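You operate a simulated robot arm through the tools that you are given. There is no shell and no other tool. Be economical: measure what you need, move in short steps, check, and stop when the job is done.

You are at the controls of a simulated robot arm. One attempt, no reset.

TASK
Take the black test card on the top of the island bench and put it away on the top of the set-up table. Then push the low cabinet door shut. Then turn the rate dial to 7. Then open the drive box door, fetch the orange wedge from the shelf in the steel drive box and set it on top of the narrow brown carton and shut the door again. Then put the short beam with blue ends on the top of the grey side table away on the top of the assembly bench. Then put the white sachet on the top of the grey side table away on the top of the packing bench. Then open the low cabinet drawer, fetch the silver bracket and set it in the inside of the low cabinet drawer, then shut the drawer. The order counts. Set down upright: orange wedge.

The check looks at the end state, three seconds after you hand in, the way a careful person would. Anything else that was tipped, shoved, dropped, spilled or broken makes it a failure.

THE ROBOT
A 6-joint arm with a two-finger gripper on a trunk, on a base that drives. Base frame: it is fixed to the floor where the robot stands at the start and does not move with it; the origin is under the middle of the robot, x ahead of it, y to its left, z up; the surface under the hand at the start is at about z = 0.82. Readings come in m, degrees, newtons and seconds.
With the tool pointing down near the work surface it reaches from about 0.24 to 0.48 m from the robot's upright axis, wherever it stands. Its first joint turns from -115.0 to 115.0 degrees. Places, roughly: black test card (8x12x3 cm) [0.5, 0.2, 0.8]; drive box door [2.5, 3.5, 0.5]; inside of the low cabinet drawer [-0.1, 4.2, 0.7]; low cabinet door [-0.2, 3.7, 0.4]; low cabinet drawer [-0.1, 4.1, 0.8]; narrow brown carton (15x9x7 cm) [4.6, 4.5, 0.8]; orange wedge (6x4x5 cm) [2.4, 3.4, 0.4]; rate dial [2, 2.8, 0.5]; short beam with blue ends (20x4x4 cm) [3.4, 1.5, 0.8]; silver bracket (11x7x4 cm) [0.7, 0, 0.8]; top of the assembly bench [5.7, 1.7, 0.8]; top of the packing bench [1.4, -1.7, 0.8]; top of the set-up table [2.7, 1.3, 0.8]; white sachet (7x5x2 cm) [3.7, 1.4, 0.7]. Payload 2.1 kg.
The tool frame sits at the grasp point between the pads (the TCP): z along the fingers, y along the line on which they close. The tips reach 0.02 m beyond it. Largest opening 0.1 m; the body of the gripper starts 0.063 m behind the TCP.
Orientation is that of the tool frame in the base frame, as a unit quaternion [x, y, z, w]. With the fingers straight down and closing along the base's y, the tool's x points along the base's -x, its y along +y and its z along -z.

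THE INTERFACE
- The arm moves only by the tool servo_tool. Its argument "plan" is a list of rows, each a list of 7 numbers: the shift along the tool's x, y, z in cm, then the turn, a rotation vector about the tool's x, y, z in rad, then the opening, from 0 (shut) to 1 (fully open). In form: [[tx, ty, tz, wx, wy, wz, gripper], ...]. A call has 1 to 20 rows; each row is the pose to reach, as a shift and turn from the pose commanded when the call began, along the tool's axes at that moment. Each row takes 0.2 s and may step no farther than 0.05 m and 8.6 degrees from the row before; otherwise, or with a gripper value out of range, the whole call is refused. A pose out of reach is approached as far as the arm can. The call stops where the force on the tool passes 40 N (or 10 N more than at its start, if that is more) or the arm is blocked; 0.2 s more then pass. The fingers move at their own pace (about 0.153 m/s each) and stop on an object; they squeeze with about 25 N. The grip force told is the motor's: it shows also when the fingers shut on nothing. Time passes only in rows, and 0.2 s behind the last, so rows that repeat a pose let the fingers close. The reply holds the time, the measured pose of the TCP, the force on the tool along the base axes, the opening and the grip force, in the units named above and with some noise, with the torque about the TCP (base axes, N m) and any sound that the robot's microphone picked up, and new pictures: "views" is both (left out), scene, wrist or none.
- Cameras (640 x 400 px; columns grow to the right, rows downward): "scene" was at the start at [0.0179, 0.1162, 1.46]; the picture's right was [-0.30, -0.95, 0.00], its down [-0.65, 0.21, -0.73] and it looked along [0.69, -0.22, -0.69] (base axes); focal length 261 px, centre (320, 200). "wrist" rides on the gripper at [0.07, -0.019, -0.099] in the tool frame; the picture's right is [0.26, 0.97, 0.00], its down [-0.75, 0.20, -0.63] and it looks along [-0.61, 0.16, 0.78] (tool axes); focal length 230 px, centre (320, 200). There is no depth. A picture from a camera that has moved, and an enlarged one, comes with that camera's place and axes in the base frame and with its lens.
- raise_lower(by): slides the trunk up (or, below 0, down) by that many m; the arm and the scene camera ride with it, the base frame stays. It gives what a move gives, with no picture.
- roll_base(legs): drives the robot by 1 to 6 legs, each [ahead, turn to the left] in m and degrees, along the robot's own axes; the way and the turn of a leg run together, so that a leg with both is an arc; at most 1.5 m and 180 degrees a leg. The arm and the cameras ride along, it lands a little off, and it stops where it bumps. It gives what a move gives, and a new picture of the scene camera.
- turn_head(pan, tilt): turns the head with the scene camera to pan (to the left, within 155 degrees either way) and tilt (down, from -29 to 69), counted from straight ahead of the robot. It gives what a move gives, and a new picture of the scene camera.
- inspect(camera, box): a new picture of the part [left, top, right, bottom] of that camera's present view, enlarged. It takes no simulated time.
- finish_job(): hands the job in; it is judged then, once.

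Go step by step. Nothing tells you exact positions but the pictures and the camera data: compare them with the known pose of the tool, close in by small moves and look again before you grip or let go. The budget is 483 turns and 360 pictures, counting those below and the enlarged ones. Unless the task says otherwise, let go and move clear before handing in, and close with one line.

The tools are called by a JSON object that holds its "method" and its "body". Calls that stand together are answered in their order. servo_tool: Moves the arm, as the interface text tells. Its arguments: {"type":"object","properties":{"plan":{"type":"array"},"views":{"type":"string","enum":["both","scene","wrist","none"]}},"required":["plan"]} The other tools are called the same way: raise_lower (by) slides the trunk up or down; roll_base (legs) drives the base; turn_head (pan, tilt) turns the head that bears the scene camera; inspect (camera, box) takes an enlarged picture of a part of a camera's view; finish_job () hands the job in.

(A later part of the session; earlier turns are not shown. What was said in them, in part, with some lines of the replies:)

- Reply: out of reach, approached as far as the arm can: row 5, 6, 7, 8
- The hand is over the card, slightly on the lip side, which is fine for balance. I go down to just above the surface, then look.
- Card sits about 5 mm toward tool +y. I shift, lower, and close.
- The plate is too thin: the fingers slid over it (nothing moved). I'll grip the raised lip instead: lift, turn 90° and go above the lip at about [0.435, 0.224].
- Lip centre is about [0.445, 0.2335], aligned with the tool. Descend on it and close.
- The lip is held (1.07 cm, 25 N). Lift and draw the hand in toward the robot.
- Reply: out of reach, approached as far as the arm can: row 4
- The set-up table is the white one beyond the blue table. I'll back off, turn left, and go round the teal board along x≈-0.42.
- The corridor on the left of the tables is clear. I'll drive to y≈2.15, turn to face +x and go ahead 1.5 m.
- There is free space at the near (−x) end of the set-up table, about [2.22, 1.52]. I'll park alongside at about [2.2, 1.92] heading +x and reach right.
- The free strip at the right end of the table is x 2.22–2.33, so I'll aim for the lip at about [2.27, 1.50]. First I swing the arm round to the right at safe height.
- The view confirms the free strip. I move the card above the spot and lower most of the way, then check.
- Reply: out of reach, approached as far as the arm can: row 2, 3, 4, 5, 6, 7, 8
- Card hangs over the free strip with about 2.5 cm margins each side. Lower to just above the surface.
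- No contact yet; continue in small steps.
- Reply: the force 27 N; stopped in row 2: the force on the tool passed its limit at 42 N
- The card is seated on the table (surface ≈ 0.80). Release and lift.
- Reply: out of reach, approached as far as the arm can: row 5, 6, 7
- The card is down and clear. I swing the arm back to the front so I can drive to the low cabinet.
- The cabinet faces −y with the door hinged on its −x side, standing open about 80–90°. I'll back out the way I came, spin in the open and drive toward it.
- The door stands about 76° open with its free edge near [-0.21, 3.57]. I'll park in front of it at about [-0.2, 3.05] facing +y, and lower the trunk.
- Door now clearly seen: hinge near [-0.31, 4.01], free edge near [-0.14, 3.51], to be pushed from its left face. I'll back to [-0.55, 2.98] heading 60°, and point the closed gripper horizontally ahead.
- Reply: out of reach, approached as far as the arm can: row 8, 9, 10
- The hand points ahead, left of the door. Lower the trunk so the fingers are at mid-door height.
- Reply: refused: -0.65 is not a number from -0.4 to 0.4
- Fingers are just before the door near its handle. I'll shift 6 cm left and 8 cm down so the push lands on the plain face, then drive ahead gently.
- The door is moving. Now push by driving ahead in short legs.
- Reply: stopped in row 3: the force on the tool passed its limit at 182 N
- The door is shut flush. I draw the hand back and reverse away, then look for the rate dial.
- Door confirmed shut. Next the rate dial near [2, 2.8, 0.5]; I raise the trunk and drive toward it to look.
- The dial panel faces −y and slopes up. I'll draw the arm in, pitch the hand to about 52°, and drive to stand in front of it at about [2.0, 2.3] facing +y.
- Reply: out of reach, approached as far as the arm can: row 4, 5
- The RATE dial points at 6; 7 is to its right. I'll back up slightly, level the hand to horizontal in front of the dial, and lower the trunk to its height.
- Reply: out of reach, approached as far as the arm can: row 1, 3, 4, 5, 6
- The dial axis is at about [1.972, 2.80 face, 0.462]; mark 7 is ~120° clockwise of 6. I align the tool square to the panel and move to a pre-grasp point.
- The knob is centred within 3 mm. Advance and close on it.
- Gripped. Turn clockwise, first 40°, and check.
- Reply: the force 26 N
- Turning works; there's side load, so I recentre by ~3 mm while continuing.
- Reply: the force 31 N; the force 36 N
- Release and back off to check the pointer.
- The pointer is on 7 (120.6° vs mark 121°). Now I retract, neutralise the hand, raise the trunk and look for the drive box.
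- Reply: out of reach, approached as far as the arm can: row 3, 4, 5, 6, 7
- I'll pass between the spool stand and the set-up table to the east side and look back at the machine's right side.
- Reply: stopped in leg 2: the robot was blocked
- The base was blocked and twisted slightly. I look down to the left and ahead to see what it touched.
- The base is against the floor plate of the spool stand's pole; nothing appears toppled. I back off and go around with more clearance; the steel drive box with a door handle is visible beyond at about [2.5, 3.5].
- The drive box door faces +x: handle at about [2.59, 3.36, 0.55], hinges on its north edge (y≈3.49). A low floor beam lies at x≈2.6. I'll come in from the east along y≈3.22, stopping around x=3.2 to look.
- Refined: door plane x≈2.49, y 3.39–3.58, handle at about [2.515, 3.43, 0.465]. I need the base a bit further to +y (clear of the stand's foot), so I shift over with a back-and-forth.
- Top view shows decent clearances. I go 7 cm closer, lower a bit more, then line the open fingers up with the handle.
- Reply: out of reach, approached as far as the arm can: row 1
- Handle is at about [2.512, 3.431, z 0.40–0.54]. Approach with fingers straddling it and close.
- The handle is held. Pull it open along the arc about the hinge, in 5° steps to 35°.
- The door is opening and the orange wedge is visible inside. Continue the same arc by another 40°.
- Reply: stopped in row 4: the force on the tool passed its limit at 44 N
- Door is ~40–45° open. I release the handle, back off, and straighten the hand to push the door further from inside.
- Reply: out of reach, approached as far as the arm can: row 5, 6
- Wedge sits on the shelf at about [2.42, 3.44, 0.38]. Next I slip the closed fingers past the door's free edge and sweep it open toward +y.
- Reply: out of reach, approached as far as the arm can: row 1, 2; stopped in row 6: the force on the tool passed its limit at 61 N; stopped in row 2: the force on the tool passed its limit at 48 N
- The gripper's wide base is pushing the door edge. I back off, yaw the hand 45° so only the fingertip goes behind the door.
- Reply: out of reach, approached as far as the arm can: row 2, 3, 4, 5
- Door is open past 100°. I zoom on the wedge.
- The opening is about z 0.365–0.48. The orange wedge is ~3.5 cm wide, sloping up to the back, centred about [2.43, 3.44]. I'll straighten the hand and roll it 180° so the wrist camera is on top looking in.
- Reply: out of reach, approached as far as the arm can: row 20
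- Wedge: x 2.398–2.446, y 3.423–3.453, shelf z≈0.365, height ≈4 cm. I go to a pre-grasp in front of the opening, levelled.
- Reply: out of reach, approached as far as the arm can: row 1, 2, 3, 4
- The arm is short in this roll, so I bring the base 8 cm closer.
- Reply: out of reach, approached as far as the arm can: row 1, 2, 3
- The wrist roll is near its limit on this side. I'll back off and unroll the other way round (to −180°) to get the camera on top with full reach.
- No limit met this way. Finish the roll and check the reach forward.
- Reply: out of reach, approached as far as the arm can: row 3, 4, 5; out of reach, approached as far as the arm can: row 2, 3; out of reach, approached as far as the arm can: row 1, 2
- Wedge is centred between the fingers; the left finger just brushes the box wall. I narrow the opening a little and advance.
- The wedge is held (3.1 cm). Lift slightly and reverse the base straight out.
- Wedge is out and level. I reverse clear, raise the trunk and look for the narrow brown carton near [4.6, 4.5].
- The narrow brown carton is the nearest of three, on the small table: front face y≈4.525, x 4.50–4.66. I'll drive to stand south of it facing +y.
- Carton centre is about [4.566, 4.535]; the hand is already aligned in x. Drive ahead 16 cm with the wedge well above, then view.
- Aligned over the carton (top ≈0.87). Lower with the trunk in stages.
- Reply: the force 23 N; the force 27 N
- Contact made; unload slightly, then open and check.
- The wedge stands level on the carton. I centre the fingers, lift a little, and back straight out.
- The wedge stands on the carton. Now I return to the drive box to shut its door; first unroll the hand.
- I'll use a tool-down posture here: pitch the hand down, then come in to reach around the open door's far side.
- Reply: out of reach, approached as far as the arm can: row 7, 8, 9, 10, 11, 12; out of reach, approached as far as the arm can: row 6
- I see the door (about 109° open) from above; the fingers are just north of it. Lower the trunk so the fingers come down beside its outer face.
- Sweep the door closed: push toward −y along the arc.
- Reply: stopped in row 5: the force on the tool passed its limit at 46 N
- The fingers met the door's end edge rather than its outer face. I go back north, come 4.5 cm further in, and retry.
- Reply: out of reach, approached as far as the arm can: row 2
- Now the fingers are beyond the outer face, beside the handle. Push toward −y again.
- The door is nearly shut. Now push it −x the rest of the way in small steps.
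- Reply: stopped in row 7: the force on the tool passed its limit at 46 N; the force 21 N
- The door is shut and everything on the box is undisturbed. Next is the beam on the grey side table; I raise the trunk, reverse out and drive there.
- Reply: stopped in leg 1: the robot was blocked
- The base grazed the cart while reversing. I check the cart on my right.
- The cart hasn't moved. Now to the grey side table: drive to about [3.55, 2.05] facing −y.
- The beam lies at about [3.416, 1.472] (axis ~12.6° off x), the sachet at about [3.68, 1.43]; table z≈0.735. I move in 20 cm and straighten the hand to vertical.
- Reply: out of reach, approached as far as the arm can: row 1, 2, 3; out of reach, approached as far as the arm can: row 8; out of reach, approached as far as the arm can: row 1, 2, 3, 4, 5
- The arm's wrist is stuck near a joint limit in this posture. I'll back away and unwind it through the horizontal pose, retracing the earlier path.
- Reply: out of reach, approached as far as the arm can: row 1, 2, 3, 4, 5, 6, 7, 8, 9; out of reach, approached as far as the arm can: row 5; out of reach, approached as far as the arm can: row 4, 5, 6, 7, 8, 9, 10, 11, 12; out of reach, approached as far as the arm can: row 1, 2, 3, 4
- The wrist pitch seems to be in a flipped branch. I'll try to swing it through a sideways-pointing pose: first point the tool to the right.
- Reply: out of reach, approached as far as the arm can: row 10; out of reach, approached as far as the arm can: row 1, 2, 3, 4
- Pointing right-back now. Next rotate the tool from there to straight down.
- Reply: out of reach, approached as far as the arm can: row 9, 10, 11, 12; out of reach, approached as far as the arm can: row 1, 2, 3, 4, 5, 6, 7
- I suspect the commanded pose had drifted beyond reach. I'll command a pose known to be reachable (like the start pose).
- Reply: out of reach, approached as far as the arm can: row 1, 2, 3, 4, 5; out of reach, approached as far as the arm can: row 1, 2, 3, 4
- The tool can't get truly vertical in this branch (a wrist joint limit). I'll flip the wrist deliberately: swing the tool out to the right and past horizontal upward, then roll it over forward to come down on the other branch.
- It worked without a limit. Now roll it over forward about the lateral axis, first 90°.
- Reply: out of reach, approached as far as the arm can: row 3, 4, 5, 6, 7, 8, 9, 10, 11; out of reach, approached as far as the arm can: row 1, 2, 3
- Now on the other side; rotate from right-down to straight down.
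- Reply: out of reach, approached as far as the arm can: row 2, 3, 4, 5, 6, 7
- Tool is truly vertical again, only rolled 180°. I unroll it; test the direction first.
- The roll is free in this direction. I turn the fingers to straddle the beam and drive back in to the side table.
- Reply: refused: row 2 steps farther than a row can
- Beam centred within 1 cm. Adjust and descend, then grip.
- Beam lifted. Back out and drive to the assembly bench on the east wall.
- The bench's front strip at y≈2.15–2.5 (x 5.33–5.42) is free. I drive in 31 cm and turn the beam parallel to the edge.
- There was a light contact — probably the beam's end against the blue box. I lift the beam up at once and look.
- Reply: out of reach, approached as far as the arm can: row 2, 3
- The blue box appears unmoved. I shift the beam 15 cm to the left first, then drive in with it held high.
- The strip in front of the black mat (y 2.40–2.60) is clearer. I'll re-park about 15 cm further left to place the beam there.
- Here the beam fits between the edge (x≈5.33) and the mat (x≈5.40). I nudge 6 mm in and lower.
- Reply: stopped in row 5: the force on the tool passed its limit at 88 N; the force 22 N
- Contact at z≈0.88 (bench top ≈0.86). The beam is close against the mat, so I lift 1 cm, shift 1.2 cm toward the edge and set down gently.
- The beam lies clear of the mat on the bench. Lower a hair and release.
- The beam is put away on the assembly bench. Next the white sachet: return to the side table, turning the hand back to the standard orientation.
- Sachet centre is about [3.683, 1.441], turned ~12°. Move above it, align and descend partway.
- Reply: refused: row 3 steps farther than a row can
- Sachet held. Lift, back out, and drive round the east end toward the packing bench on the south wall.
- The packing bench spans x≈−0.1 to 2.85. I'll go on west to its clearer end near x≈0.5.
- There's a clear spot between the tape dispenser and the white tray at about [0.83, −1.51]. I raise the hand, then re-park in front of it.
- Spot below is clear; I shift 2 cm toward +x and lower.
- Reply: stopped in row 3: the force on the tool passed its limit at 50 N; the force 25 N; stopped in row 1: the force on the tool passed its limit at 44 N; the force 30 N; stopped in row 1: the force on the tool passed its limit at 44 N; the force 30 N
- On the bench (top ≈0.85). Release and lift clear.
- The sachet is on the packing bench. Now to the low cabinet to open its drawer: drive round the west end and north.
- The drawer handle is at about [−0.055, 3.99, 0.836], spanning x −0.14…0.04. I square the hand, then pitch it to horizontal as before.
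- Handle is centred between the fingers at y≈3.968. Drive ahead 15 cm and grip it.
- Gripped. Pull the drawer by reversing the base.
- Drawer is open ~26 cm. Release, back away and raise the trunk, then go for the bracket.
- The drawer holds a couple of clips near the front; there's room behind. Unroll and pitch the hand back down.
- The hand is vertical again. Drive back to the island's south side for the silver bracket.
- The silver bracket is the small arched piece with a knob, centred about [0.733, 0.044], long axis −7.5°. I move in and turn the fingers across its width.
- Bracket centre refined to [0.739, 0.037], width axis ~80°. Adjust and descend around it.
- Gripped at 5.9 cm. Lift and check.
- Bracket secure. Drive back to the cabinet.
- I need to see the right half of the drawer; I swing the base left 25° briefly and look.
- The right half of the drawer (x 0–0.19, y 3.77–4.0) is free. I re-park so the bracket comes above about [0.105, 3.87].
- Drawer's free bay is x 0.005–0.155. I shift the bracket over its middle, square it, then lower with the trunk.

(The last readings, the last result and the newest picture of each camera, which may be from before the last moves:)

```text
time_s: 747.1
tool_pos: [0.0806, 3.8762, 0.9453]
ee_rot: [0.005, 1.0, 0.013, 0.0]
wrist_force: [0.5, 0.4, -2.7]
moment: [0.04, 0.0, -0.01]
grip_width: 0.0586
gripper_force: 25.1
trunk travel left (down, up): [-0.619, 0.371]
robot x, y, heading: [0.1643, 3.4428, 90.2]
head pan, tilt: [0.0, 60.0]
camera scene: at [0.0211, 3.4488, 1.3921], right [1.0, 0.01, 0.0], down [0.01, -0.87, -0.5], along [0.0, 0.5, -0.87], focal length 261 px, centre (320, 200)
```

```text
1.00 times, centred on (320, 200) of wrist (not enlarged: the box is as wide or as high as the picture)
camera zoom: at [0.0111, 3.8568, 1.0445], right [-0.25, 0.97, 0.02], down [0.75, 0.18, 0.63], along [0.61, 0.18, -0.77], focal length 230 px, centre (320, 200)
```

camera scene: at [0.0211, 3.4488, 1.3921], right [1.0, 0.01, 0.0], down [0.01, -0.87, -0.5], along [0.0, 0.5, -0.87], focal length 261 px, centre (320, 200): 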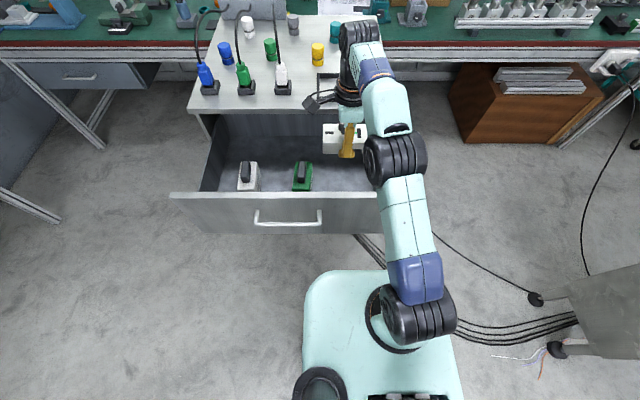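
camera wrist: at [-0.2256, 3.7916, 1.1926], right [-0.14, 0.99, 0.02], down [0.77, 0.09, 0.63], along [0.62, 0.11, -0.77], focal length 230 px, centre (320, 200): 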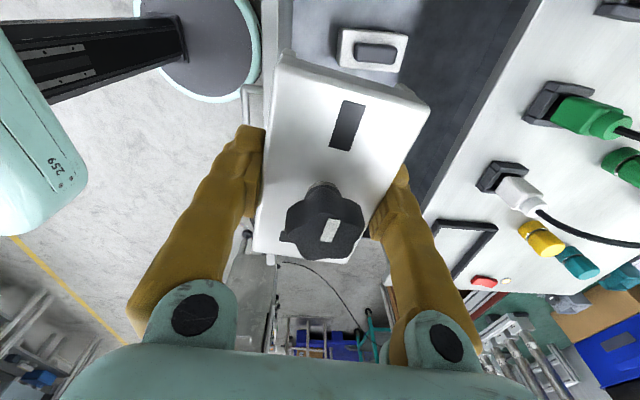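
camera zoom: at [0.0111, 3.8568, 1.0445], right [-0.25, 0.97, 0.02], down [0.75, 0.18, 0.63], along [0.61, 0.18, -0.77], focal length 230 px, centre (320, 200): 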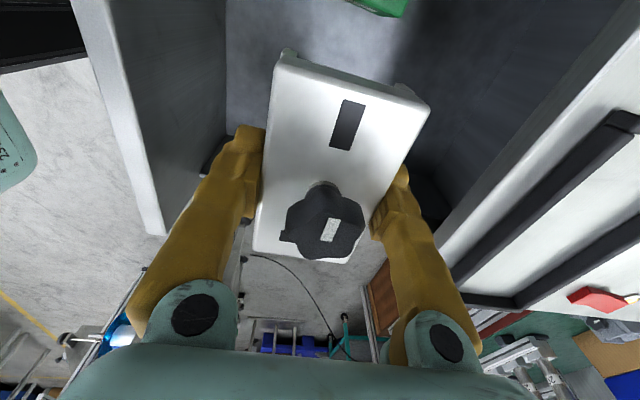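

Margins in x are about 1.3 cm each side; I shift 9 mm west and keep lowering.

{"method": "servo_tool", "body": {"plan": [[0.9, 0, 0, 0, 0, 0, 0.4], [0.9, 0, 0, 0, 0, 0, 0.4]], "views": "none"}}

{"method": "raise_lower", "body": {"by": -0.07}}

{"method": "turn_head", "body": {"pan": -5, "tilt": 65}}

{"method": "inspect", "body": {"camera": "scene", "box": [200, 60, 420, 240]}}

```text
time_s: 747.7
tool_pos: [0.0705, 3.8765, 0.9456]
ee_rot: [0.006, 1.0, 0.013, 0.0]
wrist_force: [0.1, -0.4, -3.0]
moment: [0.01, 0.0, 0.02]
grip_width: 0.0585
gripper_force: 24.7
trunk travel left (down, up): [-0.619, 0.371]
robot x, y, heading: [0.1633, 3.4409, 90.2]
head pan, tilt: [0.0, 60.0]
```

```text
time_s: 748.8
tool_pos: [0.0712, 3.876, 0.8766]
ee_rot: [0.006, 1.0, 0.012, 0.0]
wrist_force: [1.1, 0.2, -2.4]
moment: [-0.01, -0.01, -0.02]
grip_width: 0.0583
gripper_force: 24.5
trunk travel left (down, up): [-0.549, 0.441]
robot x, y, heading: [0.1623, 3.4445, 90.7]
head pan, tilt: [0.0, 60.0]
```

```text
time_s: 749.4
tool_pos: [0.0712, 3.8762, 0.8755]
ee_rot: [0.004, 1.0, 0.012, 0.0]
wrist_force: [0.2, 0.1, -2.2]
moment: [0.02, -0.03, 0.03]
grip_width: 0.0583
gripper_force: 24.9
trunk travel left (down, up): [-0.549, 0.441]
robot x, y, heading: [0.1645, 3.4448, 90.0]
head pan, tilt: [-5.0, 65.0]
camera scene: at [0.0263, 3.4427, 1.3166], right [1.0, -0.08, 0.0], down [-0.07, -0.9, -0.42], along [0.03, 0.42, -0.91], focal length 261 px, centre (320, 200)
```

scene: 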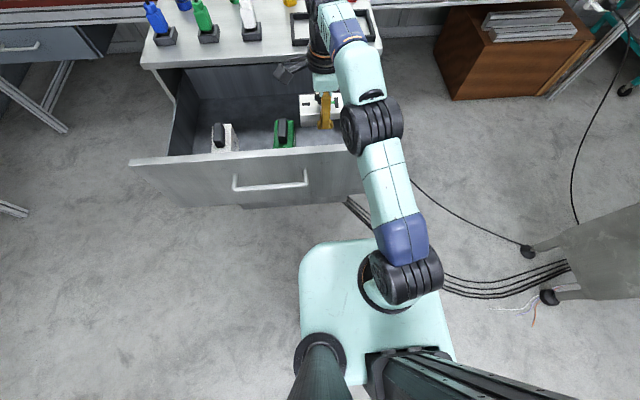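

```text
2.22 times, centred on (310, 150) of scene
camera zoom: at [0.0263, 3.4427, 1.3166], right [1.0, -0.08, 0.0], down [-0.07, -0.9, -0.42], along [0.03, 0.42, -0.91], focal length 579 px, centre (342, 311)
```

zoom: 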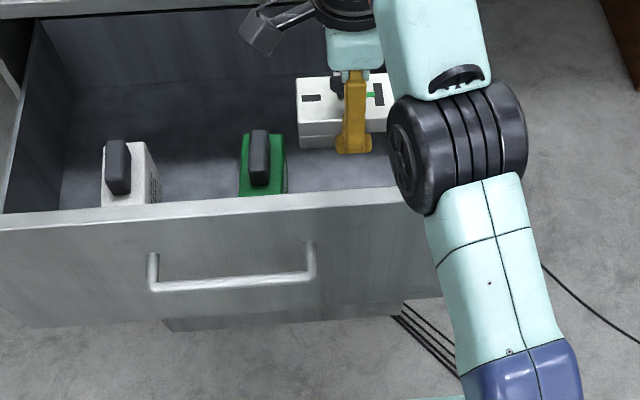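

{"method": "raise_lower", "body": {"by": -0.04}}

{"method": "raise_lower", "body": {"by": -0.02}}

{"method": "inspect", "body": {"camera": "scene", "box": [200, 60, 420, 240]}}

{"method": "inspect", "body": {"camera": "wrist", "box": [0, 0, 640, 400]}}

```text
time_s: 750.2
tool_pos: [0.0715, 3.8759, 0.8351]
ee_rot: [0.006, 1.0, 0.013, 0.0]
wrist_force: [-0.7, 0.5, -2.1]
moment: [-0.04, -0.02, 0.01]
grip_width: 0.0585
gripper_force: 24.7
trunk travel left (down, up): [-0.509, 0.481]
robot x, y, heading: [0.1613, 3.4422, 90.3]
head pan, tilt: [-5.0, 65.0]
```

```text
time_s: 750.9
tool_pos: [0.0707, 3.8758, 0.8167]
ee_rot: [0.006, 1.0, 0.011, 0.0]
wrist_force: [-0.4, 0.3, -2.0]
moment: [0.01, -0.04, 0.03]
grip_width: 0.0582
gripper_force: 25.1
trunk travel left (down, up): [-0.489, 0.501]
robot x, y, heading: [0.1621, 3.4431, 90.4]
head pan, tilt: [-5.0, 65.0]
```

```text
2.22 times, centred on (310, 150) of scene
camera zoom: at [0.0265, 3.4425, 1.2565], right [1.0, -0.08, 0.0], down [-0.07, -0.9, -0.42], along [0.03, 0.42, -0.91], focal length 579 px, centre (342, 311)
```

zoom: 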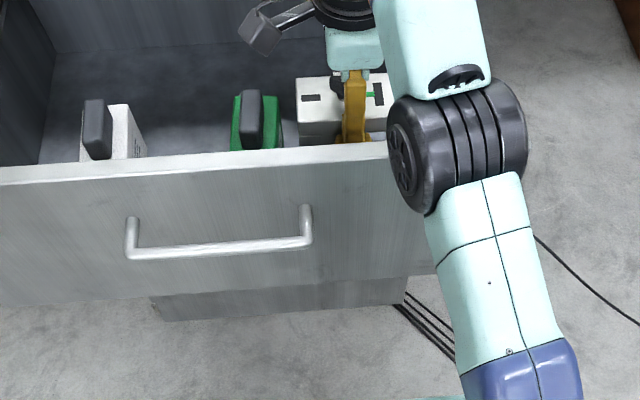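

```text
1.00 times, centred on (320, 200) of wrist (not enlarged: the box is as wide or as high as the picture)
camera zoom: at [0.0021, 3.8571, 0.9145], right [-0.25, 0.97, 0.02], down [0.75, 0.18, 0.63], along [0.61, 0.18, -0.77], focal length 230 px, centre (320, 200)
```

zoom: 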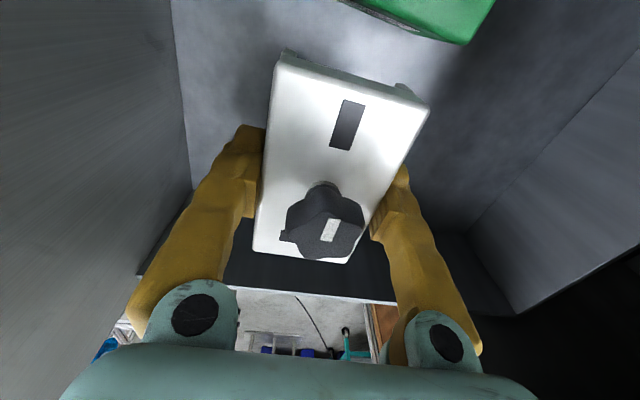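

{"method": "raise_lower", "body": {"by": -0.02}}

{"method": "raise_lower", "body": {"by": -0.01}}

{"method": "raise_lower", "body": {"by": -0.01}}

{"method": "inspect", "body": {"camera": "wrist", "box": [0, 0, 640, 400]}}

```text
time_s: 751.6
tool_pos: [0.0716, 3.8759, 0.7953]
ee_rot: [0.005, 1.0, 0.012, 0.0]
wrist_force: [0.3, 0.0, -3.2]
moment: [0.01, -0.01, 0.0]
grip_width: 0.0585
gripper_force: 24.2
trunk travel left (down, up): [-0.469, 0.521]
robot x, y, heading: [0.1633, 3.4402, 90.3]
head pan, tilt: [-5.0, 65.0]
```

```text
time_s: 752.2
tool_pos: [0.0716, 3.8753, 0.7863]
ee_rot: [0.006, 1.0, 0.012, 0.0]
wrist_force: [-0.5, -0.6, -2.3]
moment: [-0.03, -0.03, -0.01]
grip_width: 0.0582
gripper_force: 24.8
trunk travel left (down, up): [-0.459, 0.531]
robot x, y, heading: [0.1597, 3.4406, 90.5]
head pan, tilt: [-5.0, 65.0]
```

```text
time_s: 752.7
tool_pos: [0.0705, 3.8762, 0.7764]
ee_rot: [0.005, 1.0, 0.011, -0.001]
wrist_force: [0.1, 0.3, -2.1]
moment: [-0.05, -0.04, 0.01]
grip_width: 0.0582
gripper_force: 25.3
trunk travel left (down, up): [-0.449, 0.541]
robot x, y, heading: [0.1627, 3.4384, 90.3]
head pan, tilt: [-5.0, 65.0]
```

```text
1.00 times, centred on (320, 200) of wrist (not enlarged: the box is as wide or as high as the picture)
camera zoom: at [0.0021, 3.8571, 0.8745], right [-0.25, 0.97, 0.02], down [0.75, 0.18, 0.63], along [0.61, 0.18, -0.77], focal length 230 px, centre (320, 200)
```

zoom: 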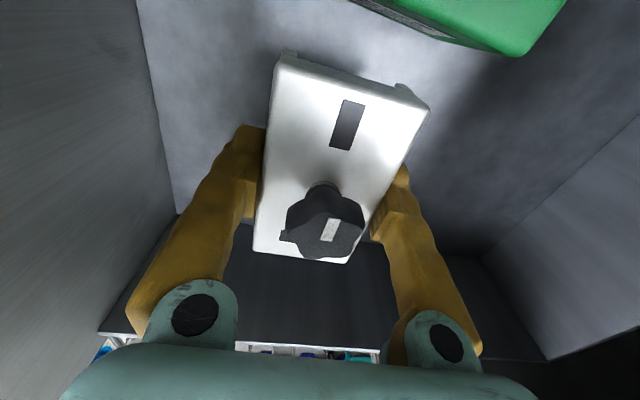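

{"method": "raise_lower", "body": {"by": -0.015}}

{"method": "raise_lower", "body": {"by": -0.01}}

{"method": "raise_lower", "body": {"by": -0.01}}

{"method": "inspect", "body": {"camera": "scene", "box": [200, 40, 440, 240]}}

```text
time_s: 753.4
tool_pos: [0.0704, 3.8765, 0.7608]
ee_rot: [0.005, 1.0, 0.012, 0.0]
wrist_force: [-0.5, 0.2, -2.4]
moment: [0.01, -0.06, 0.0]
grip_width: 0.0583
gripper_force: 25.6
trunk travel left (down, up): [-0.434, 0.556]
robot x, y, heading: [0.1614, 3.4421, 90.8]
head pan, tilt: [-5.0, 65.0]
```

```text
time_s: 754.0
tool_pos: [0.0703, 3.8773, 0.7511]
ee_rot: [0.005, 1.0, 0.013, 0.0]
wrist_force: [-0.4, -0.4, -3.0]
moment: [0.0, 0.02, 0.0]
grip_width: 0.0585
gripper_force: 25.0
trunk travel left (down, up): [-0.424, 0.566]
robot x, y, heading: [0.1651, 3.4371, 90.2]
head pan, tilt: [-5.0, 65.0]
```

```text
time_s: 754.5
tool_pos: [0.0715, 3.8763, 0.7406]
ee_rot: [0.006, 1.0, 0.012, 0.0]
wrist_force: [0.0, -0.2, -3.3]
moment: [0.0, 0.0, 0.0]
grip_width: 0.0584
gripper_force: 24.5
trunk travel left (down, up): [-0.414, 0.576]
robot x, y, heading: [0.162, 3.4422, 90.3]
head pan, tilt: [-5.0, 65.0]
```

```text
2.00 times, centred on (320, 140) of scene
camera zoom: at [0.0265, 3.4425, 1.1815], right [1.0, -0.08, 0.0], down [-0.07, -0.9, -0.42], along [0.03, 0.42, -0.91], focal length 521 px, centre (320, 320)
```

zoom: 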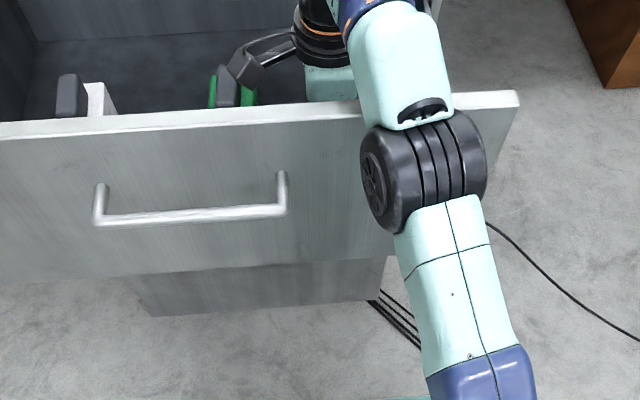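

{"method": "inspect", "body": {"camera": "wrist", "box": [0, 0, 640, 400]}}

{"method": "turn_head", "body": {"pan": 20, "tilt": 50}}

```text
1.00 times, centred on (320, 200) of wrist (not enlarged: the box is as wide or as high as the picture)
camera zoom: at [0.0021, 3.8571, 0.8395], right [-0.25, 0.97, 0.02], down [0.75, 0.18, 0.63], along [0.61, 0.18, -0.77], focal length 230 px, centre (320, 200)
```

zoom: 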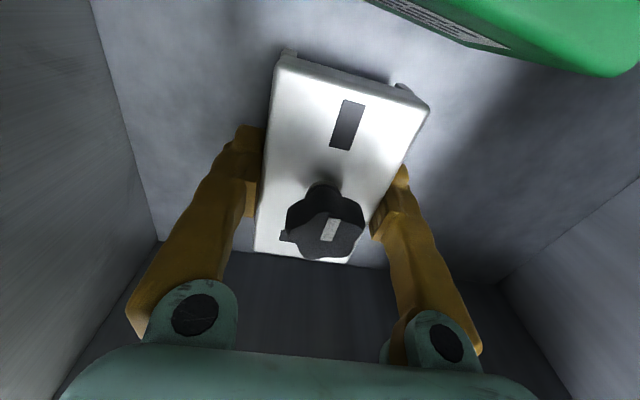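

```text
time_s: 755.4
tool_pos: [0.0715, 3.8768, 0.7404]
ee_rot: [0.005, 1.0, 0.012, 0.0]
wrist_force: [0.9, 0.4, -3.1]
moment: [0.02, -0.01, -0.01]
grip_width: 0.0584
gripper_force: 25.1
trunk travel left (down, up): [-0.414, 0.576]
robot x, y, heading: [0.1632, 3.4433, 90.5]
head pan, tilt: [20.0, 50.0]
camera scene: at [-0.0052, 3.4543, 1.1996], right [0.94, 0.35, 0.0], down [0.27, -0.72, -0.64], along [-0.22, 0.6, -0.77], focal length 261 px, centre (320, 200)
```

scene: 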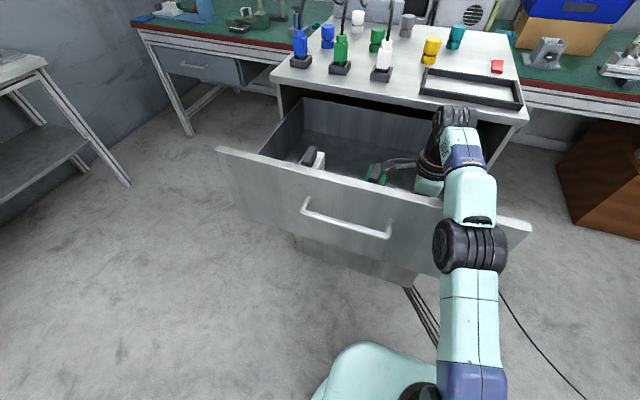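

{"method": "raise_lower", "body": {"by": -0.005}}

{"method": "raise_lower", "body": {"by": -0.005}}

{"method": "inspect", "body": {"camera": "scene", "box": [340, 90, 520, 280]}}

```text
time_s: 756.0
tool_pos: [0.0717, 3.8758, 0.7359]
ee_rot: [0.005, 1.0, 0.012, 0.0]
wrist_force: [0.5, 0.9, -2.9]
moment: [0.01, -0.01, 0.0]
grip_width: 0.0582
gripper_force: 25.0
trunk travel left (down, up): [-0.409, 0.581]
robot x, y, heading: [0.1626, 3.4393, 90.5]
head pan, tilt: [20.0, 50.0]
```

```text
time_s: 756.5
tool_pos: [0.0705, 3.8759, 0.7328]
ee_rot: [0.006, 1.0, 0.014, 0.0]
wrist_force: [0.9, 0.1, -2.9]
moment: [-0.02, -0.01, -0.03]
grip_width: 0.0584
gripper_force: 25.4
trunk travel left (down, up): [-0.404, 0.586]
robot x, y, heading: [0.1624, 3.4424, 90.5]
head pan, tilt: [20.0, 50.0]
```

```text
2.11 times, centred on (430, 185) of scene
camera zoom: at [-0.005, 3.4524, 1.1899], right [0.94, 0.35, 0.0], down [0.27, -0.72, -0.64], along [-0.22, 0.6, -0.77], focal length 549 px, centre (88, 232)
```

zoom: 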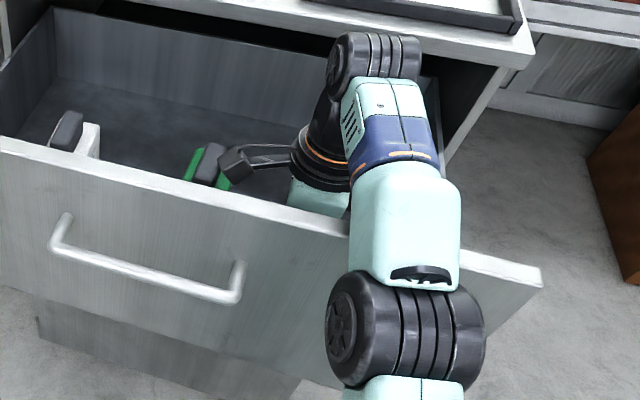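

The forearm is getting close to the drawer's front edge. I raise the trunk 12 cm and lower the hand with the arm instead, so the forearm clears it.

{"method": "raise_lower", "body": {"by": 0.12}}

{"method": "servo_tool", "body": {"plan": [[0, 0, 3, 0, 0, 0, 0.4], [0, 0, 6, 0, 0, 0, 0.4], [0, 0, 9, 0, 0, 0, 0.4], [0, 0, 11, 0, 0, 0, 0.4]], "views": "both"}}

```text
time_s: 758.0
tool_pos: [0.0713, 3.8759, 0.8506]
ee_rot: [0.005, 1.0, 0.013, 0.0]
wrist_force: [-0.3, -1.2, -3.2]
moment: [0.0, -0.04, -0.02]
grip_width: 0.0586
gripper_force: 25.4
trunk travel left (down, up): [-0.524, 0.466]
robot x, y, heading: [0.1645, 3.4426, 90.4]
head pan, tilt: [20.0, 50.0]
```

```text
time_s: 759.0
tool_pos: [0.0708, 3.8783, 0.74]
ee_rot: [0.005, 1.0, 0.011, 0.0]
wrist_force: [0.1, 0.9, -2.9]
moment: [0.04, 0.03, 0.03]
grip_width: 0.0584
gripper_force: 25.4
trunk travel left (down, up): [-0.524, 0.466]
robot x, y, heading: [0.1615, 3.4394, 90.3]
head pan, tilt: [20.0, 50.0]
camera scene: at [-0.0054, 3.4546, 1.3097], right [0.94, 0.35, 0.0], down [0.27, -0.72, -0.64], along [-0.22, 0.6, -0.77], focal length 261 px, centre (320, 200)
camera wrist: at [0.0017, 3.8597, 0.8395], right [-0.25, 0.97, 0.02], down [0.75, 0.18, 0.63], along [0.61, 0.18, -0.77], focal length 230 px, centre (320, 200)
```

scene: 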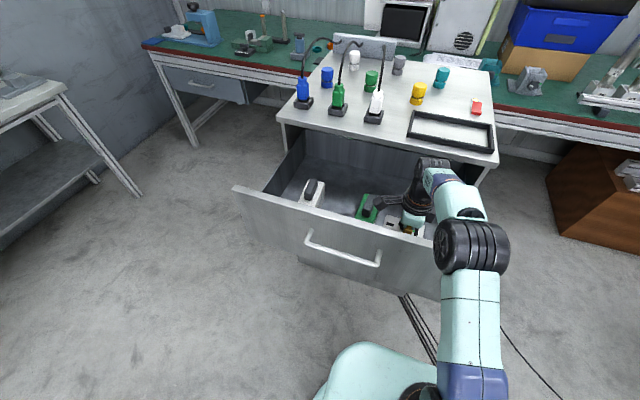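
wrist: 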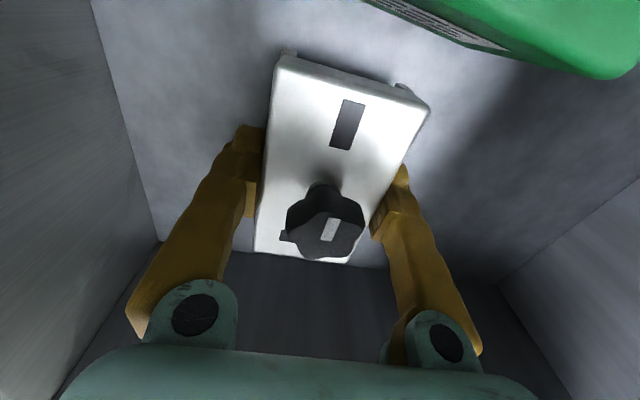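

{"method": "servo_tool", "body": {"plan": [[0, 0, 0.5, 0, 0, 0, 0.4], [0, 0, 1.0, 0, 0, 0, 0.4]], "views": "none"}}

{"method": "servo_tool", "body": {"plan": [[0, 0, 0.4, 0, 0, 0, 0.4], [0, 0, 0.8, 0, 0, 0, 0.4]], "views": "none"}}

{"method": "servo_tool", "body": {"plan": [[0, 0, 0.4, 0, 0, 0, 0.4], [0, 0, 0.8, 0, 0, 0, 0.4]], "views": "wrist"}}

```text
time_s: 759.6
tool_pos: [0.0718, 3.8782, 0.7313]
ee_rot: [0.005, 1.0, 0.012, 0.0]
wrist_force: [0.2, -0.2, -3.3]
moment: [0.01, -0.01, -0.03]
grip_width: 0.0583
gripper_force: 25.3
trunk travel left (down, up): [-0.524, 0.466]
robot x, y, heading: [0.1627, 3.4428, 90.4]
head pan, tilt: [20.0, 50.0]
```

```text
time_s: 760.2
tool_pos: [0.0711, 3.8773, 0.7274]
ee_rot: [0.005, 1.0, 0.018, -0.001]
wrist_force: [-1.7, 1.3, 27.4]
moment: [-0.2, 0.33, -0.12]
grip_width: 0.0586
gripper_force: 25.6
trunk travel left (down, up): [-0.524, 0.466]
robot x, y, heading: [0.163, 3.4392, 90.6]
head pan, tilt: [20.0, 50.0]
```

```text
time_s: 760.7
tool_pos: [0.0716, 3.8792, 0.7233]
ee_rot: [0.005, 1.0, 0.018, -0.002]
wrist_force: [0.9, 1.8, 27.2]
moment: [-0.99, -0.48, 0.13]
grip_width: 0.0592
gripper_force: 24.5
trunk travel left (down, up): [-0.524, 0.466]
robot x, y, heading: [0.1607, 3.4446, 90.5]
head pan, tilt: [20.0, 50.0]
stopped in row 2: the force on the tool passed its limit at 48 N (the readings are from after the stop); the commanded pose is now the measured one
camera wrist: at [0.0023, 3.8589, 0.8217], right [-0.25, 0.97, 0.04], down [0.75, 0.17, 0.63], along [0.61, 0.18, -0.77], focal length 230 px, centre (320, 200)
```

wrist: 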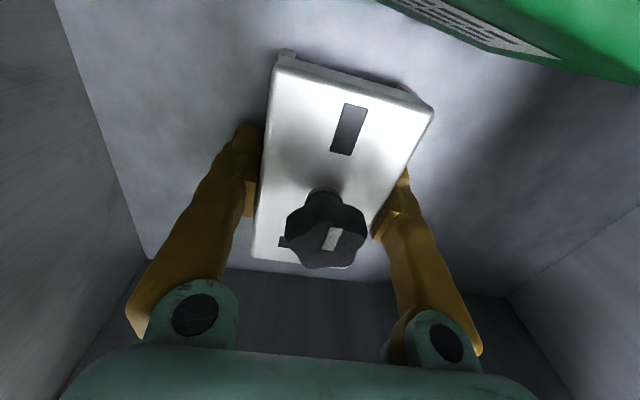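

The bracket is on the drawer floor. Release and lift straight out.

{"method": "servo_tool", "body": {"plan": [[0, 0, -0.3, 0, 0, 0, 0.4], [0, 0, -0.3, 0, 0, 0, 0.7], [0, 0, -0.3, 0, 0, 0, 0.8], [0, 0, -0.3, 0, 0, 0, 0.8], [0, 0, -3, 0, 0, 0, 0.8], [0, 0, -7, 0, 0, 0, 0.8], [0, 0, -11, 0, 0, 0, 0.8], [0, 0, -15, 0, 0, 0, 0.8], [0, 0, -19, 0, 0, 0, 0.8], [0, 0, -22, 0, 0, 0, 0.8]], "views": "wrist"}}

{"method": "raise_lower", "body": {"by": 0.2}}

{"method": "turn_head", "body": {"pan": 5, "tilt": 55}}

```text
time_s: 762.9
tool_pos: [0.0778, 3.8449, 0.9118]
ee_rot: [0.006, 1.0, 0.014, -0.001]
wrist_force: [0.6, 0.0, -0.6]
moment: [0.0, 0.0, 0.03]
grip_width: 0.0802
gripper_force: 0.1
out of reach, approached as far as the arm can: row 8, 9, 10
trunk travel left (down, up): [-0.524, 0.466]
robot x, y, heading: [0.1619, 3.444, 90.2]
head pan, tilt: [20.0, 50.0]
camera wrist: at [0.0091, 3.8253, 1.012], right [-0.25, 0.97, 0.03], down [0.75, 0.17, 0.63], along [0.61, 0.18, -0.77], focal length 230 px, centre (320, 200)
```

wrist: 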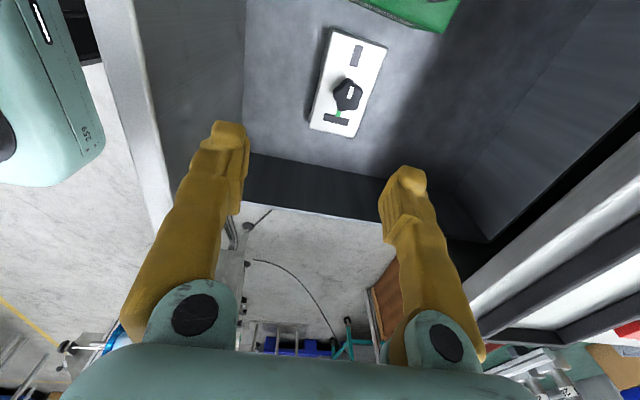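

```text
time_s: 765.1
tool_pos: [0.0772, 3.8452, 1.1128]
ee_rot: [0.006, 1.0, 0.015, -0.001]
wrist_force: [-0.4, 0.1, -0.3]
moment: [0.04, 0.03, 0.0]
grip_width: 0.0799
gripper_force: 0.0
trunk travel left (down, up): [-0.724, 0.266]
robot x, y, heading: [0.1605, 3.4431, 90.4]
head pan, tilt: [20.0, 50.0]
```

```text
time_s: 765.9
tool_pos: [0.0774, 3.8454, 1.112]
ee_rot: [0.005, 1.0, 0.015, 0.0]
wrist_force: [-0.3, -0.8, 0.2]
moment: [-0.02, 0.0, 0.02]
grip_width: 0.08
gripper_force: 0.1
trunk travel left (down, up): [-0.724, 0.266]
robot x, y, heading: [0.16, 3.4413, 90.6]
head pan, tilt: [5.0, 55.0]
camera scene: at [0.0147, 3.4534, 1.5032], right [1.0, 0.09, 0.0], down [0.08, -0.82, -0.57], along [-0.05, 0.57, -0.82], focal length 261 px, centre (320, 200)
```

scene: 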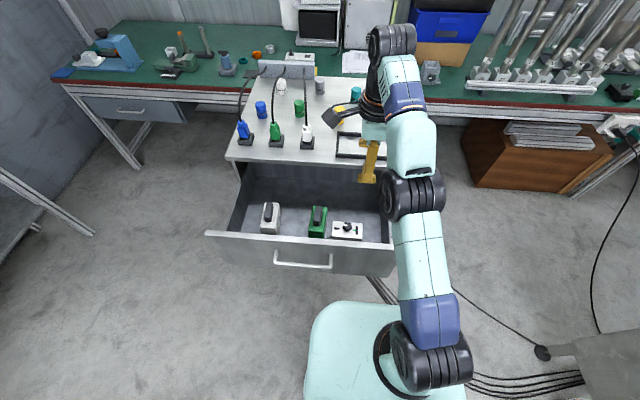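

The bracket lies in the drawer. Now I back off, lower the closed hand in front of the handle, and push the drawer shut.

{"method": "roll_base", "body": {"legs": [[-0.32, 0]]}}

{"method": "servo_tool", "body": {"plan": [[4, 0, 0, 0, 0, 0, 0.4], [8, 0, 0, 0, 0, 0, 0], [12, 0, 0, 0, 0, 0, 0], [13.5, 0, 0, 0, 0, 0, 0]], "views": "none"}}

{"method": "raise_lower", "body": {"by": -0.29}}

{"method": "turn_head", "body": {"pan": 5, "tilt": 40}}

```text
time_s: 768.0
tool_pos: [0.0804, 3.5244, 1.1129]
ee_rot: [0.006, 1.0, 0.015, -0.001]
wrist_force: [-0.2, -0.1, 0.5]
moment: [-0.04, 0.0, 0.03]
grip_width: 0.08
gripper_force: 0.1
trunk travel left (down, up): [-0.724, 0.266]
robot x, y, heading: [0.1632, 3.125, 90.4]
head pan, tilt: [5.0, 55.0]
camera scene: at [0.017, 3.1329, 1.5032], right [1.0, 0.09, 0.0], down [0.08, -0.82, -0.57], along [-0.05, 0.57, -0.82], focal length 261 px, centre (320, 200)
```

scene: 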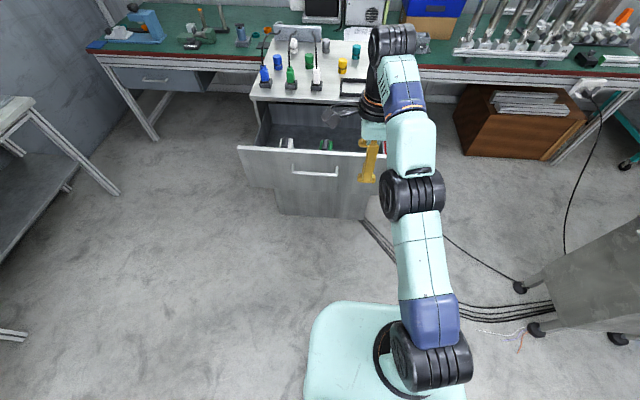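

```text
time_s: 769.0
tool_pos: [-0.0269, 3.4981, 1.0864]
ee_rot: [0.005, 1.0, 0.016, -0.001]
wrist_force: [-0.3, -0.1, 0.5]
moment: [-0.01, 0.03, 0.03]
grip_width: 0.0
gripper_force: 25.0
out of reach, approached as far as the arm can: row 1, 2, 3, 4
trunk travel left (down, up): [-0.724, 0.266]
robot x, y, heading: [0.1654, 3.12, 90.6]
head pan, tilt: [5.0, 55.0]
```

```text
time_s: 771.9
tool_pos: [-0.0252, 3.4981, 0.7959]
ee_rot: [0.005, 1.0, 0.014, -0.001]
wrist_force: [0.2, 0.5, -0.3]
moment: [-0.03, 0.0, -0.01]
grip_width: 0.0001
gripper_force: 24.8
trunk travel left (down, up): [-0.434, 0.556]
robot x, y, heading: [0.1659, 3.1213, 90.4]
head pan, tilt: [5.0, 55.0]
```

```text
time_s: 772.7
tool_pos: [-0.0256, 3.4972, 0.7958]
ee_rot: [0.005, 1.0, 0.014, -0.001]
wrist_force: [0.8, -0.2, -0.9]
moment: [0.0, -0.02, -0.01]
grip_width: 0.0
gripper_force: 24.8
trunk travel left (down, up): [-0.434, 0.556]
robot x, y, heading: [0.1643, 3.1207, 90.3]
head pan, tilt: [5.0, 40.0]
camera scene: at [0.0157, 3.1455, 1.2338], right [1.0, 0.09, 0.0], down [0.06, -0.64, -0.77], along [-0.07, 0.76, -0.64], focal length 261 px, centre (320, 200)
```

scene: 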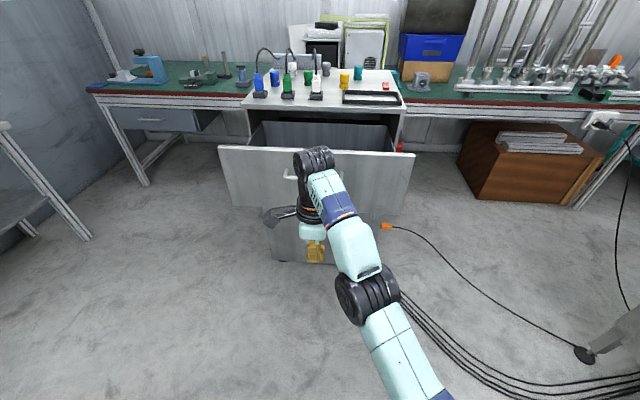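

{"method": "roll_base", "body": {"legs": [[0.2, 0]]}}

{"method": "roll_base", "body": {"legs": [[0.15, 0]]}}

```text
time_s: 774.3
tool_pos: [-0.0264, 3.698, 0.7965]
ee_rot: [0.006, 1.0, 0.014, -0.001]
wrist_force: [-0.2, -0.4, -0.4]
moment: [-0.03, -0.02, -0.01]
grip_width: 0.0
gripper_force: 25.3
trunk travel left (down, up): [-0.434, 0.556]
robot x, y, heading: [0.1598, 3.32, 90.2]
head pan, tilt: [5.0, 40.0]
camera scene: at [0.0147, 3.3456, 1.2338], right [1.0, 0.09, 0.0], down [0.06, -0.64, -0.77], along [-0.07, 0.76, -0.64], focal length 261 px, centre (320, 200)
```

scene: 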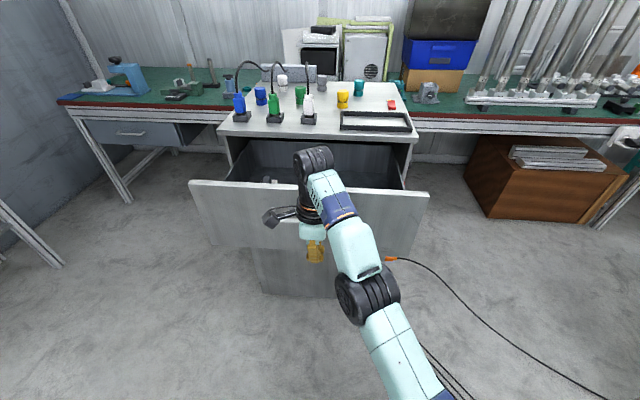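

```text
time_s: 775.6
tool_pos: [-0.0281, 3.8468, 0.7967]
ee_rot: [0.006, 1.0, 0.014, 0.0]
wrist_force: [0.1, 0.3, -0.3]
moment: [0.02, -0.01, 0.01]
grip_width: 0.0
gripper_force: 24.8
trunk travel left (down, up): [-0.434, 0.556]
robot x, y, heading: [0.162, 3.4727, 90.4]
head pan, tilt: [5.0, 40.0]
camera scene: at [0.0138, 3.4944, 1.2338], right [1.0, 0.09, 0.0], down [0.06, -0.64, -0.77], along [-0.07, 0.76, -0.64], focal length 261 px, centre (320, 200)
```

scene: 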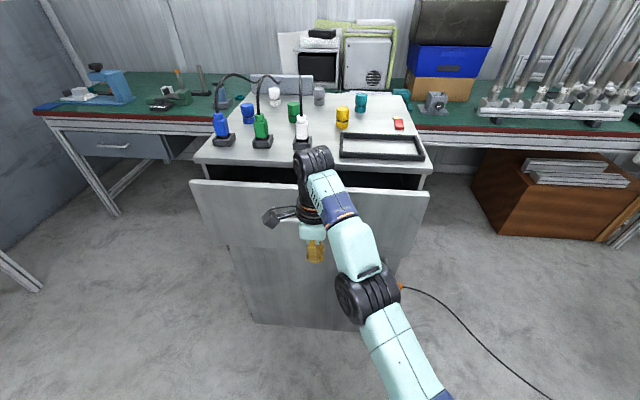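

{"method": "roll_base", "body": {"legs": [[0.06, 0]]}}

{"method": "servo_tool", "body": {"plan": [[0, 0.8, 0, 0, 0, 0, 0], [0, 1.6, 0, 0, 0, 0, 0], [0, 2.4, 0, 0, 0, 0, 0], [0, 3.2, 0, 0, 0, 0, 0], [0, 4.0, 0, 0, 0, 0, 0], [0, 4.8, 0, 0, 0, 0, 0], [0, 5.6, 0, 0, 0, 0, 0]], "views": "scene"}}

```text
time_s: 776.6
tool_pos: [-0.0289, 3.9075, 0.796]
ee_rot: [0.004, 1.0, 0.014, -0.001]
wrist_force: [-0.1, 0.7, 0.3]
moment: [-0.06, 0.03, 0.02]
grip_width: 0.0001
gripper_force: 24.5
trunk travel left (down, up): [-0.434, 0.556]
robot x, y, heading: [0.1627, 3.5284, 90.5]
head pan, tilt: [5.0, 40.0]
camera scene: at [0.0133, 3.5543, 1.2338], right [1.0, 0.1, 0.0], down [0.06, -0.64, -0.77], along [-0.07, 0.76, -0.64], focal length 261 px, centre (320, 200)
```

scene: 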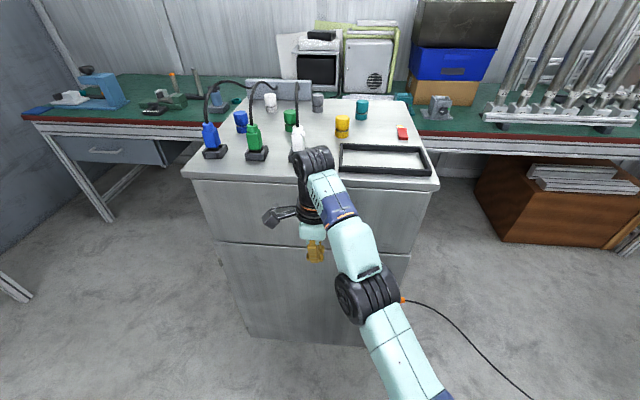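

```text
time_s: 778.2
tool_pos: [-0.0103, 3.924, 0.7829]
ee_rot: [0.006, 1.0, 0.014, -0.001]
wrist_force: [-0.8, -0.2, 0.1]
moment: [0.02, 0.01, 0.03]
grip_width: 0.0002
gripper_force: 24.9
out of reach, approached as far as the arm can: row 1, 2, 3, 4, 5, 6, 7
trunk travel left (down, up): [-0.434, 0.556]
robot x, y, heading: [0.1633, 3.5298, 90.6]
head pan, tilt: [5.0, 40.0]
camera scene: at [0.0138, 3.5535, 1.2339], right [1.0, 0.1, 0.0], down [0.06, -0.64, -0.77], along [-0.07, 0.76, -0.64], focal length 261 px, centre (320, 200)
```

scene: 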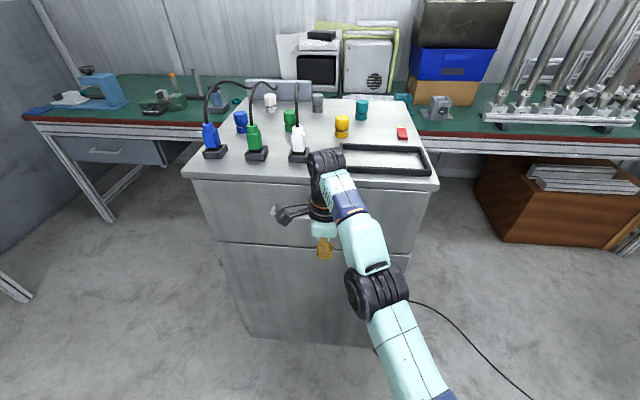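

{"method": "roll_base", "body": {"legs": [[-0.4, 0]]}}

{"method": "turn_head", "body": {"pan": 0, "tilt": 30}}

{"method": "inspect", "body": {"camera": "scene", "box": [200, 100, 440, 280]}}

```text
time_s: 780.7
tool_pos: [-0.0077, 3.5278, 0.7854]
ee_rot: [0.001, 1.0, 0.016, 0.0]
wrist_force: [0.4, -0.2, 0.5]
moment: [0.0, -0.01, 0.0]
grip_width: 0.0
gripper_force: 24.6
trunk travel left (down, up): [-0.434, 0.556]
robot x, y, heading: [0.1676, 3.1299, 90.7]
head pan, tilt: [5.0, 40.0]
camera scene: at [0.0177, 3.155, 1.2339], right [0.99, 0.1, 0.0], down [0.07, -0.64, -0.77], along [-0.08, 0.76, -0.64], focal length 261 px, centre (320, 200)
```

scene: 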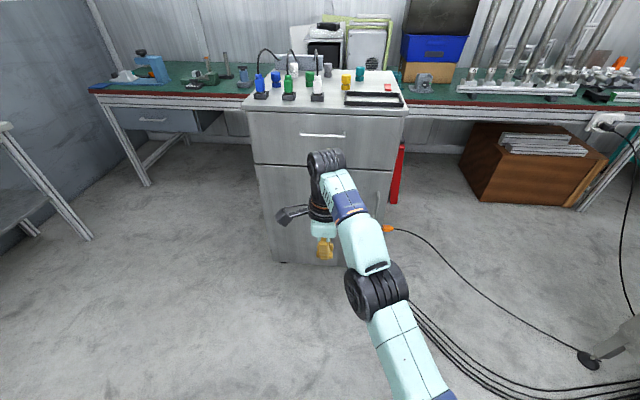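

```text
time_s: 781.4
tool_pos: [-0.0086, 3.5261, 0.7848]
ee_rot: [0.002, 1.0, 0.014, 0.0]
wrist_force: [-0.1, -0.5, -0.2]
moment: [0.0, 0.01, -0.01]
grip_width: 0.0001
gripper_force: 25.5
trunk travel left (down, up): [-0.434, 0.556]
robot x, y, heading: [0.1647, 3.1338, 90.6]
head pan, tilt: [0.0, 30.0]
camera scene: at [0.025, 3.1613, 1.2492], right [1.0, 0.01, 0.0], down [0.01, -0.5, -0.87], along [-0.01, 0.87, -0.5], focal length 261 px, centre (320, 200)
```

scene: 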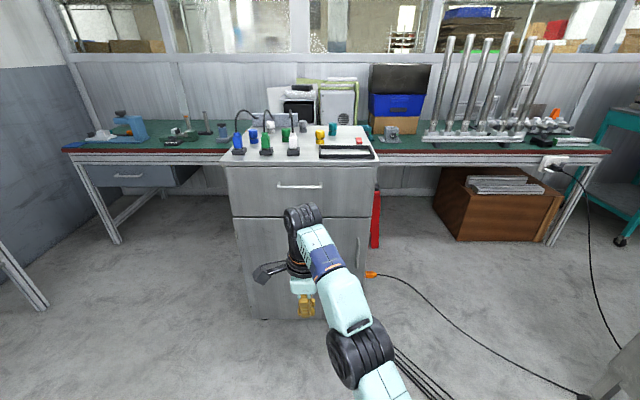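

```text
2.22 times, centred on (320, 190) of scene
camera zoom: at [0.025, 3.1613, 1.2492], right [1.0, 0.01, 0.0], down [0.01, -0.5, -0.87], along [-0.01, 0.87, -0.5], focal length 579 px, centre (320, 222)
```

zoom: 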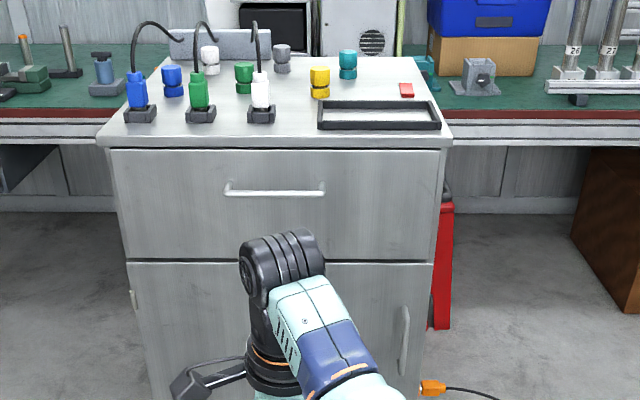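

The drawer looks shut; I'll press once more gently to be sure it is fully home.

{"method": "roll_base", "body": {"legs": [[0.4, 0]]}}

{"method": "roll_base", "body": {"legs": [[0.015, 0]]}}

```text
time_s: 783.9
tool_pos: [-0.0132, 3.9195, 0.7842]
ee_rot: [0.002, 1.0, 0.014, 0.0]
wrist_force: [-0.1, 0.2, 0.8]
moment: [0.0, 0.01, 0.01]
grip_width: 0.0
gripper_force: 25.3
trunk travel left (down, up): [-0.434, 0.556]
robot x, y, heading: [0.1598, 3.5226, 90.9]
head pan, tilt: [0.0, 30.0]
camera scene: at [0.0196, 3.5552, 1.2492], right [1.0, 0.01, 0.0], down [0.01, -0.5, -0.87], along [-0.01, 0.87, -0.5], focal length 261 px, centre (320, 200)
```

scene: 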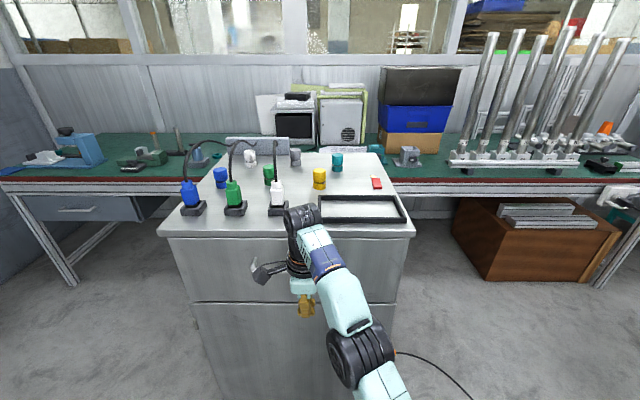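

```text
time_s: 784.6
tool_pos: [-0.0138, 3.9296, 0.7866]
ee_rot: [0.001, 1.0, 0.015, 0.0]
wrist_force: [2.3, -32.3, -8.8]
moment: [1.35, 0.04, 0.07]
grip_width: 0.0
gripper_force: 25.4
trunk travel left (down, up): [-0.434, 0.556]
robot x, y, heading: [0.1586, 3.5409, 90.8]
head pan, tilt: [0.0, 30.0]
camera scene: at [0.0192, 3.5615, 1.2492], right [1.0, 0.01, 0.0], down [0.01, -0.49, -0.87], along [-0.01, 0.87, -0.49], focal length 261 px, centre (320, 200)
```

scene: 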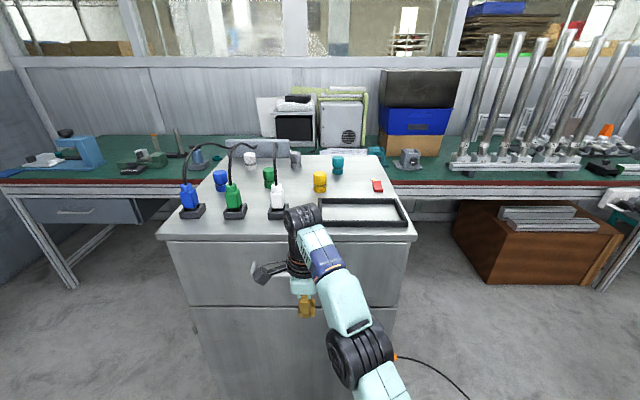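

The push meets a hard stop (32 N): the drawer is fully shut. Back off clear and look once more.

{"method": "roll_base", "body": {"legs": [[-0.5, 0]]}}

{"method": "inspect", "body": {"camera": "scene", "box": [200, 100, 440, 300]}}

```text
time_s: 787.6
tool_pos: [-0.0051, 3.4291, 0.783]
ee_rot: [0.003, 1.0, 0.013, 0.0]
wrist_force: [-0.1, 0.6, 0.3]
moment: [0.0, 0.02, 0.0]
grip_width: 0.0
gripper_force: 24.7
trunk travel left (down, up): [-0.434, 0.556]
robot x, y, heading: [0.1648, 3.0358, 90.8]
head pan, tilt: [0.0, 30.0]
camera scene: at [0.0262, 3.0648, 1.2492], right [1.0, 0.01, 0.0], down [0.01, -0.5, -0.87], along [-0.01, 0.87, -0.5], focal length 261 px, centre (320, 200)
```

scene: 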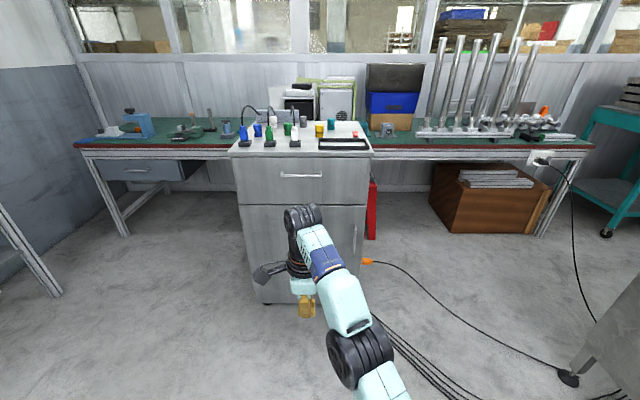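

```text
2.00 times, centred on (320, 200) of scene
camera zoom: at [0.0262, 3.0648, 1.2492], right [1.0, 0.01, 0.0], down [0.01, -0.5, -0.87], along [-0.01, 0.87, -0.5], focal length 521 px, centre (320, 200)
```

zoom: 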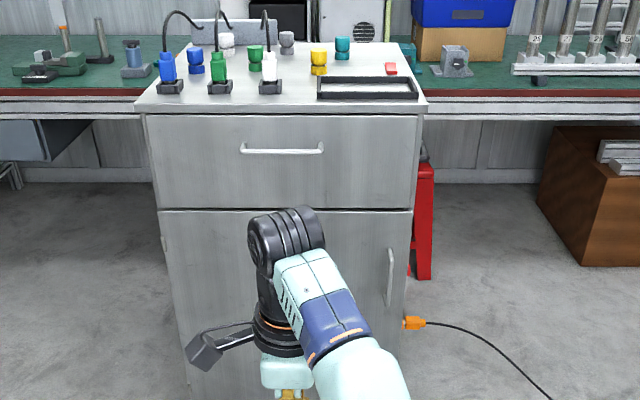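

The low cabinet's drawer and door are both shut and the hand is clear. All the steps are done, so I hand in.

{"method": "finish_job", "body": {}}

```text
The job is handed in.
```

The job is handed in with every step carried out in order. The base bumped a pole stand and a cart, and the beam's end touched a blue box on the assembly bench; as far as the pictures show, none of them moved.
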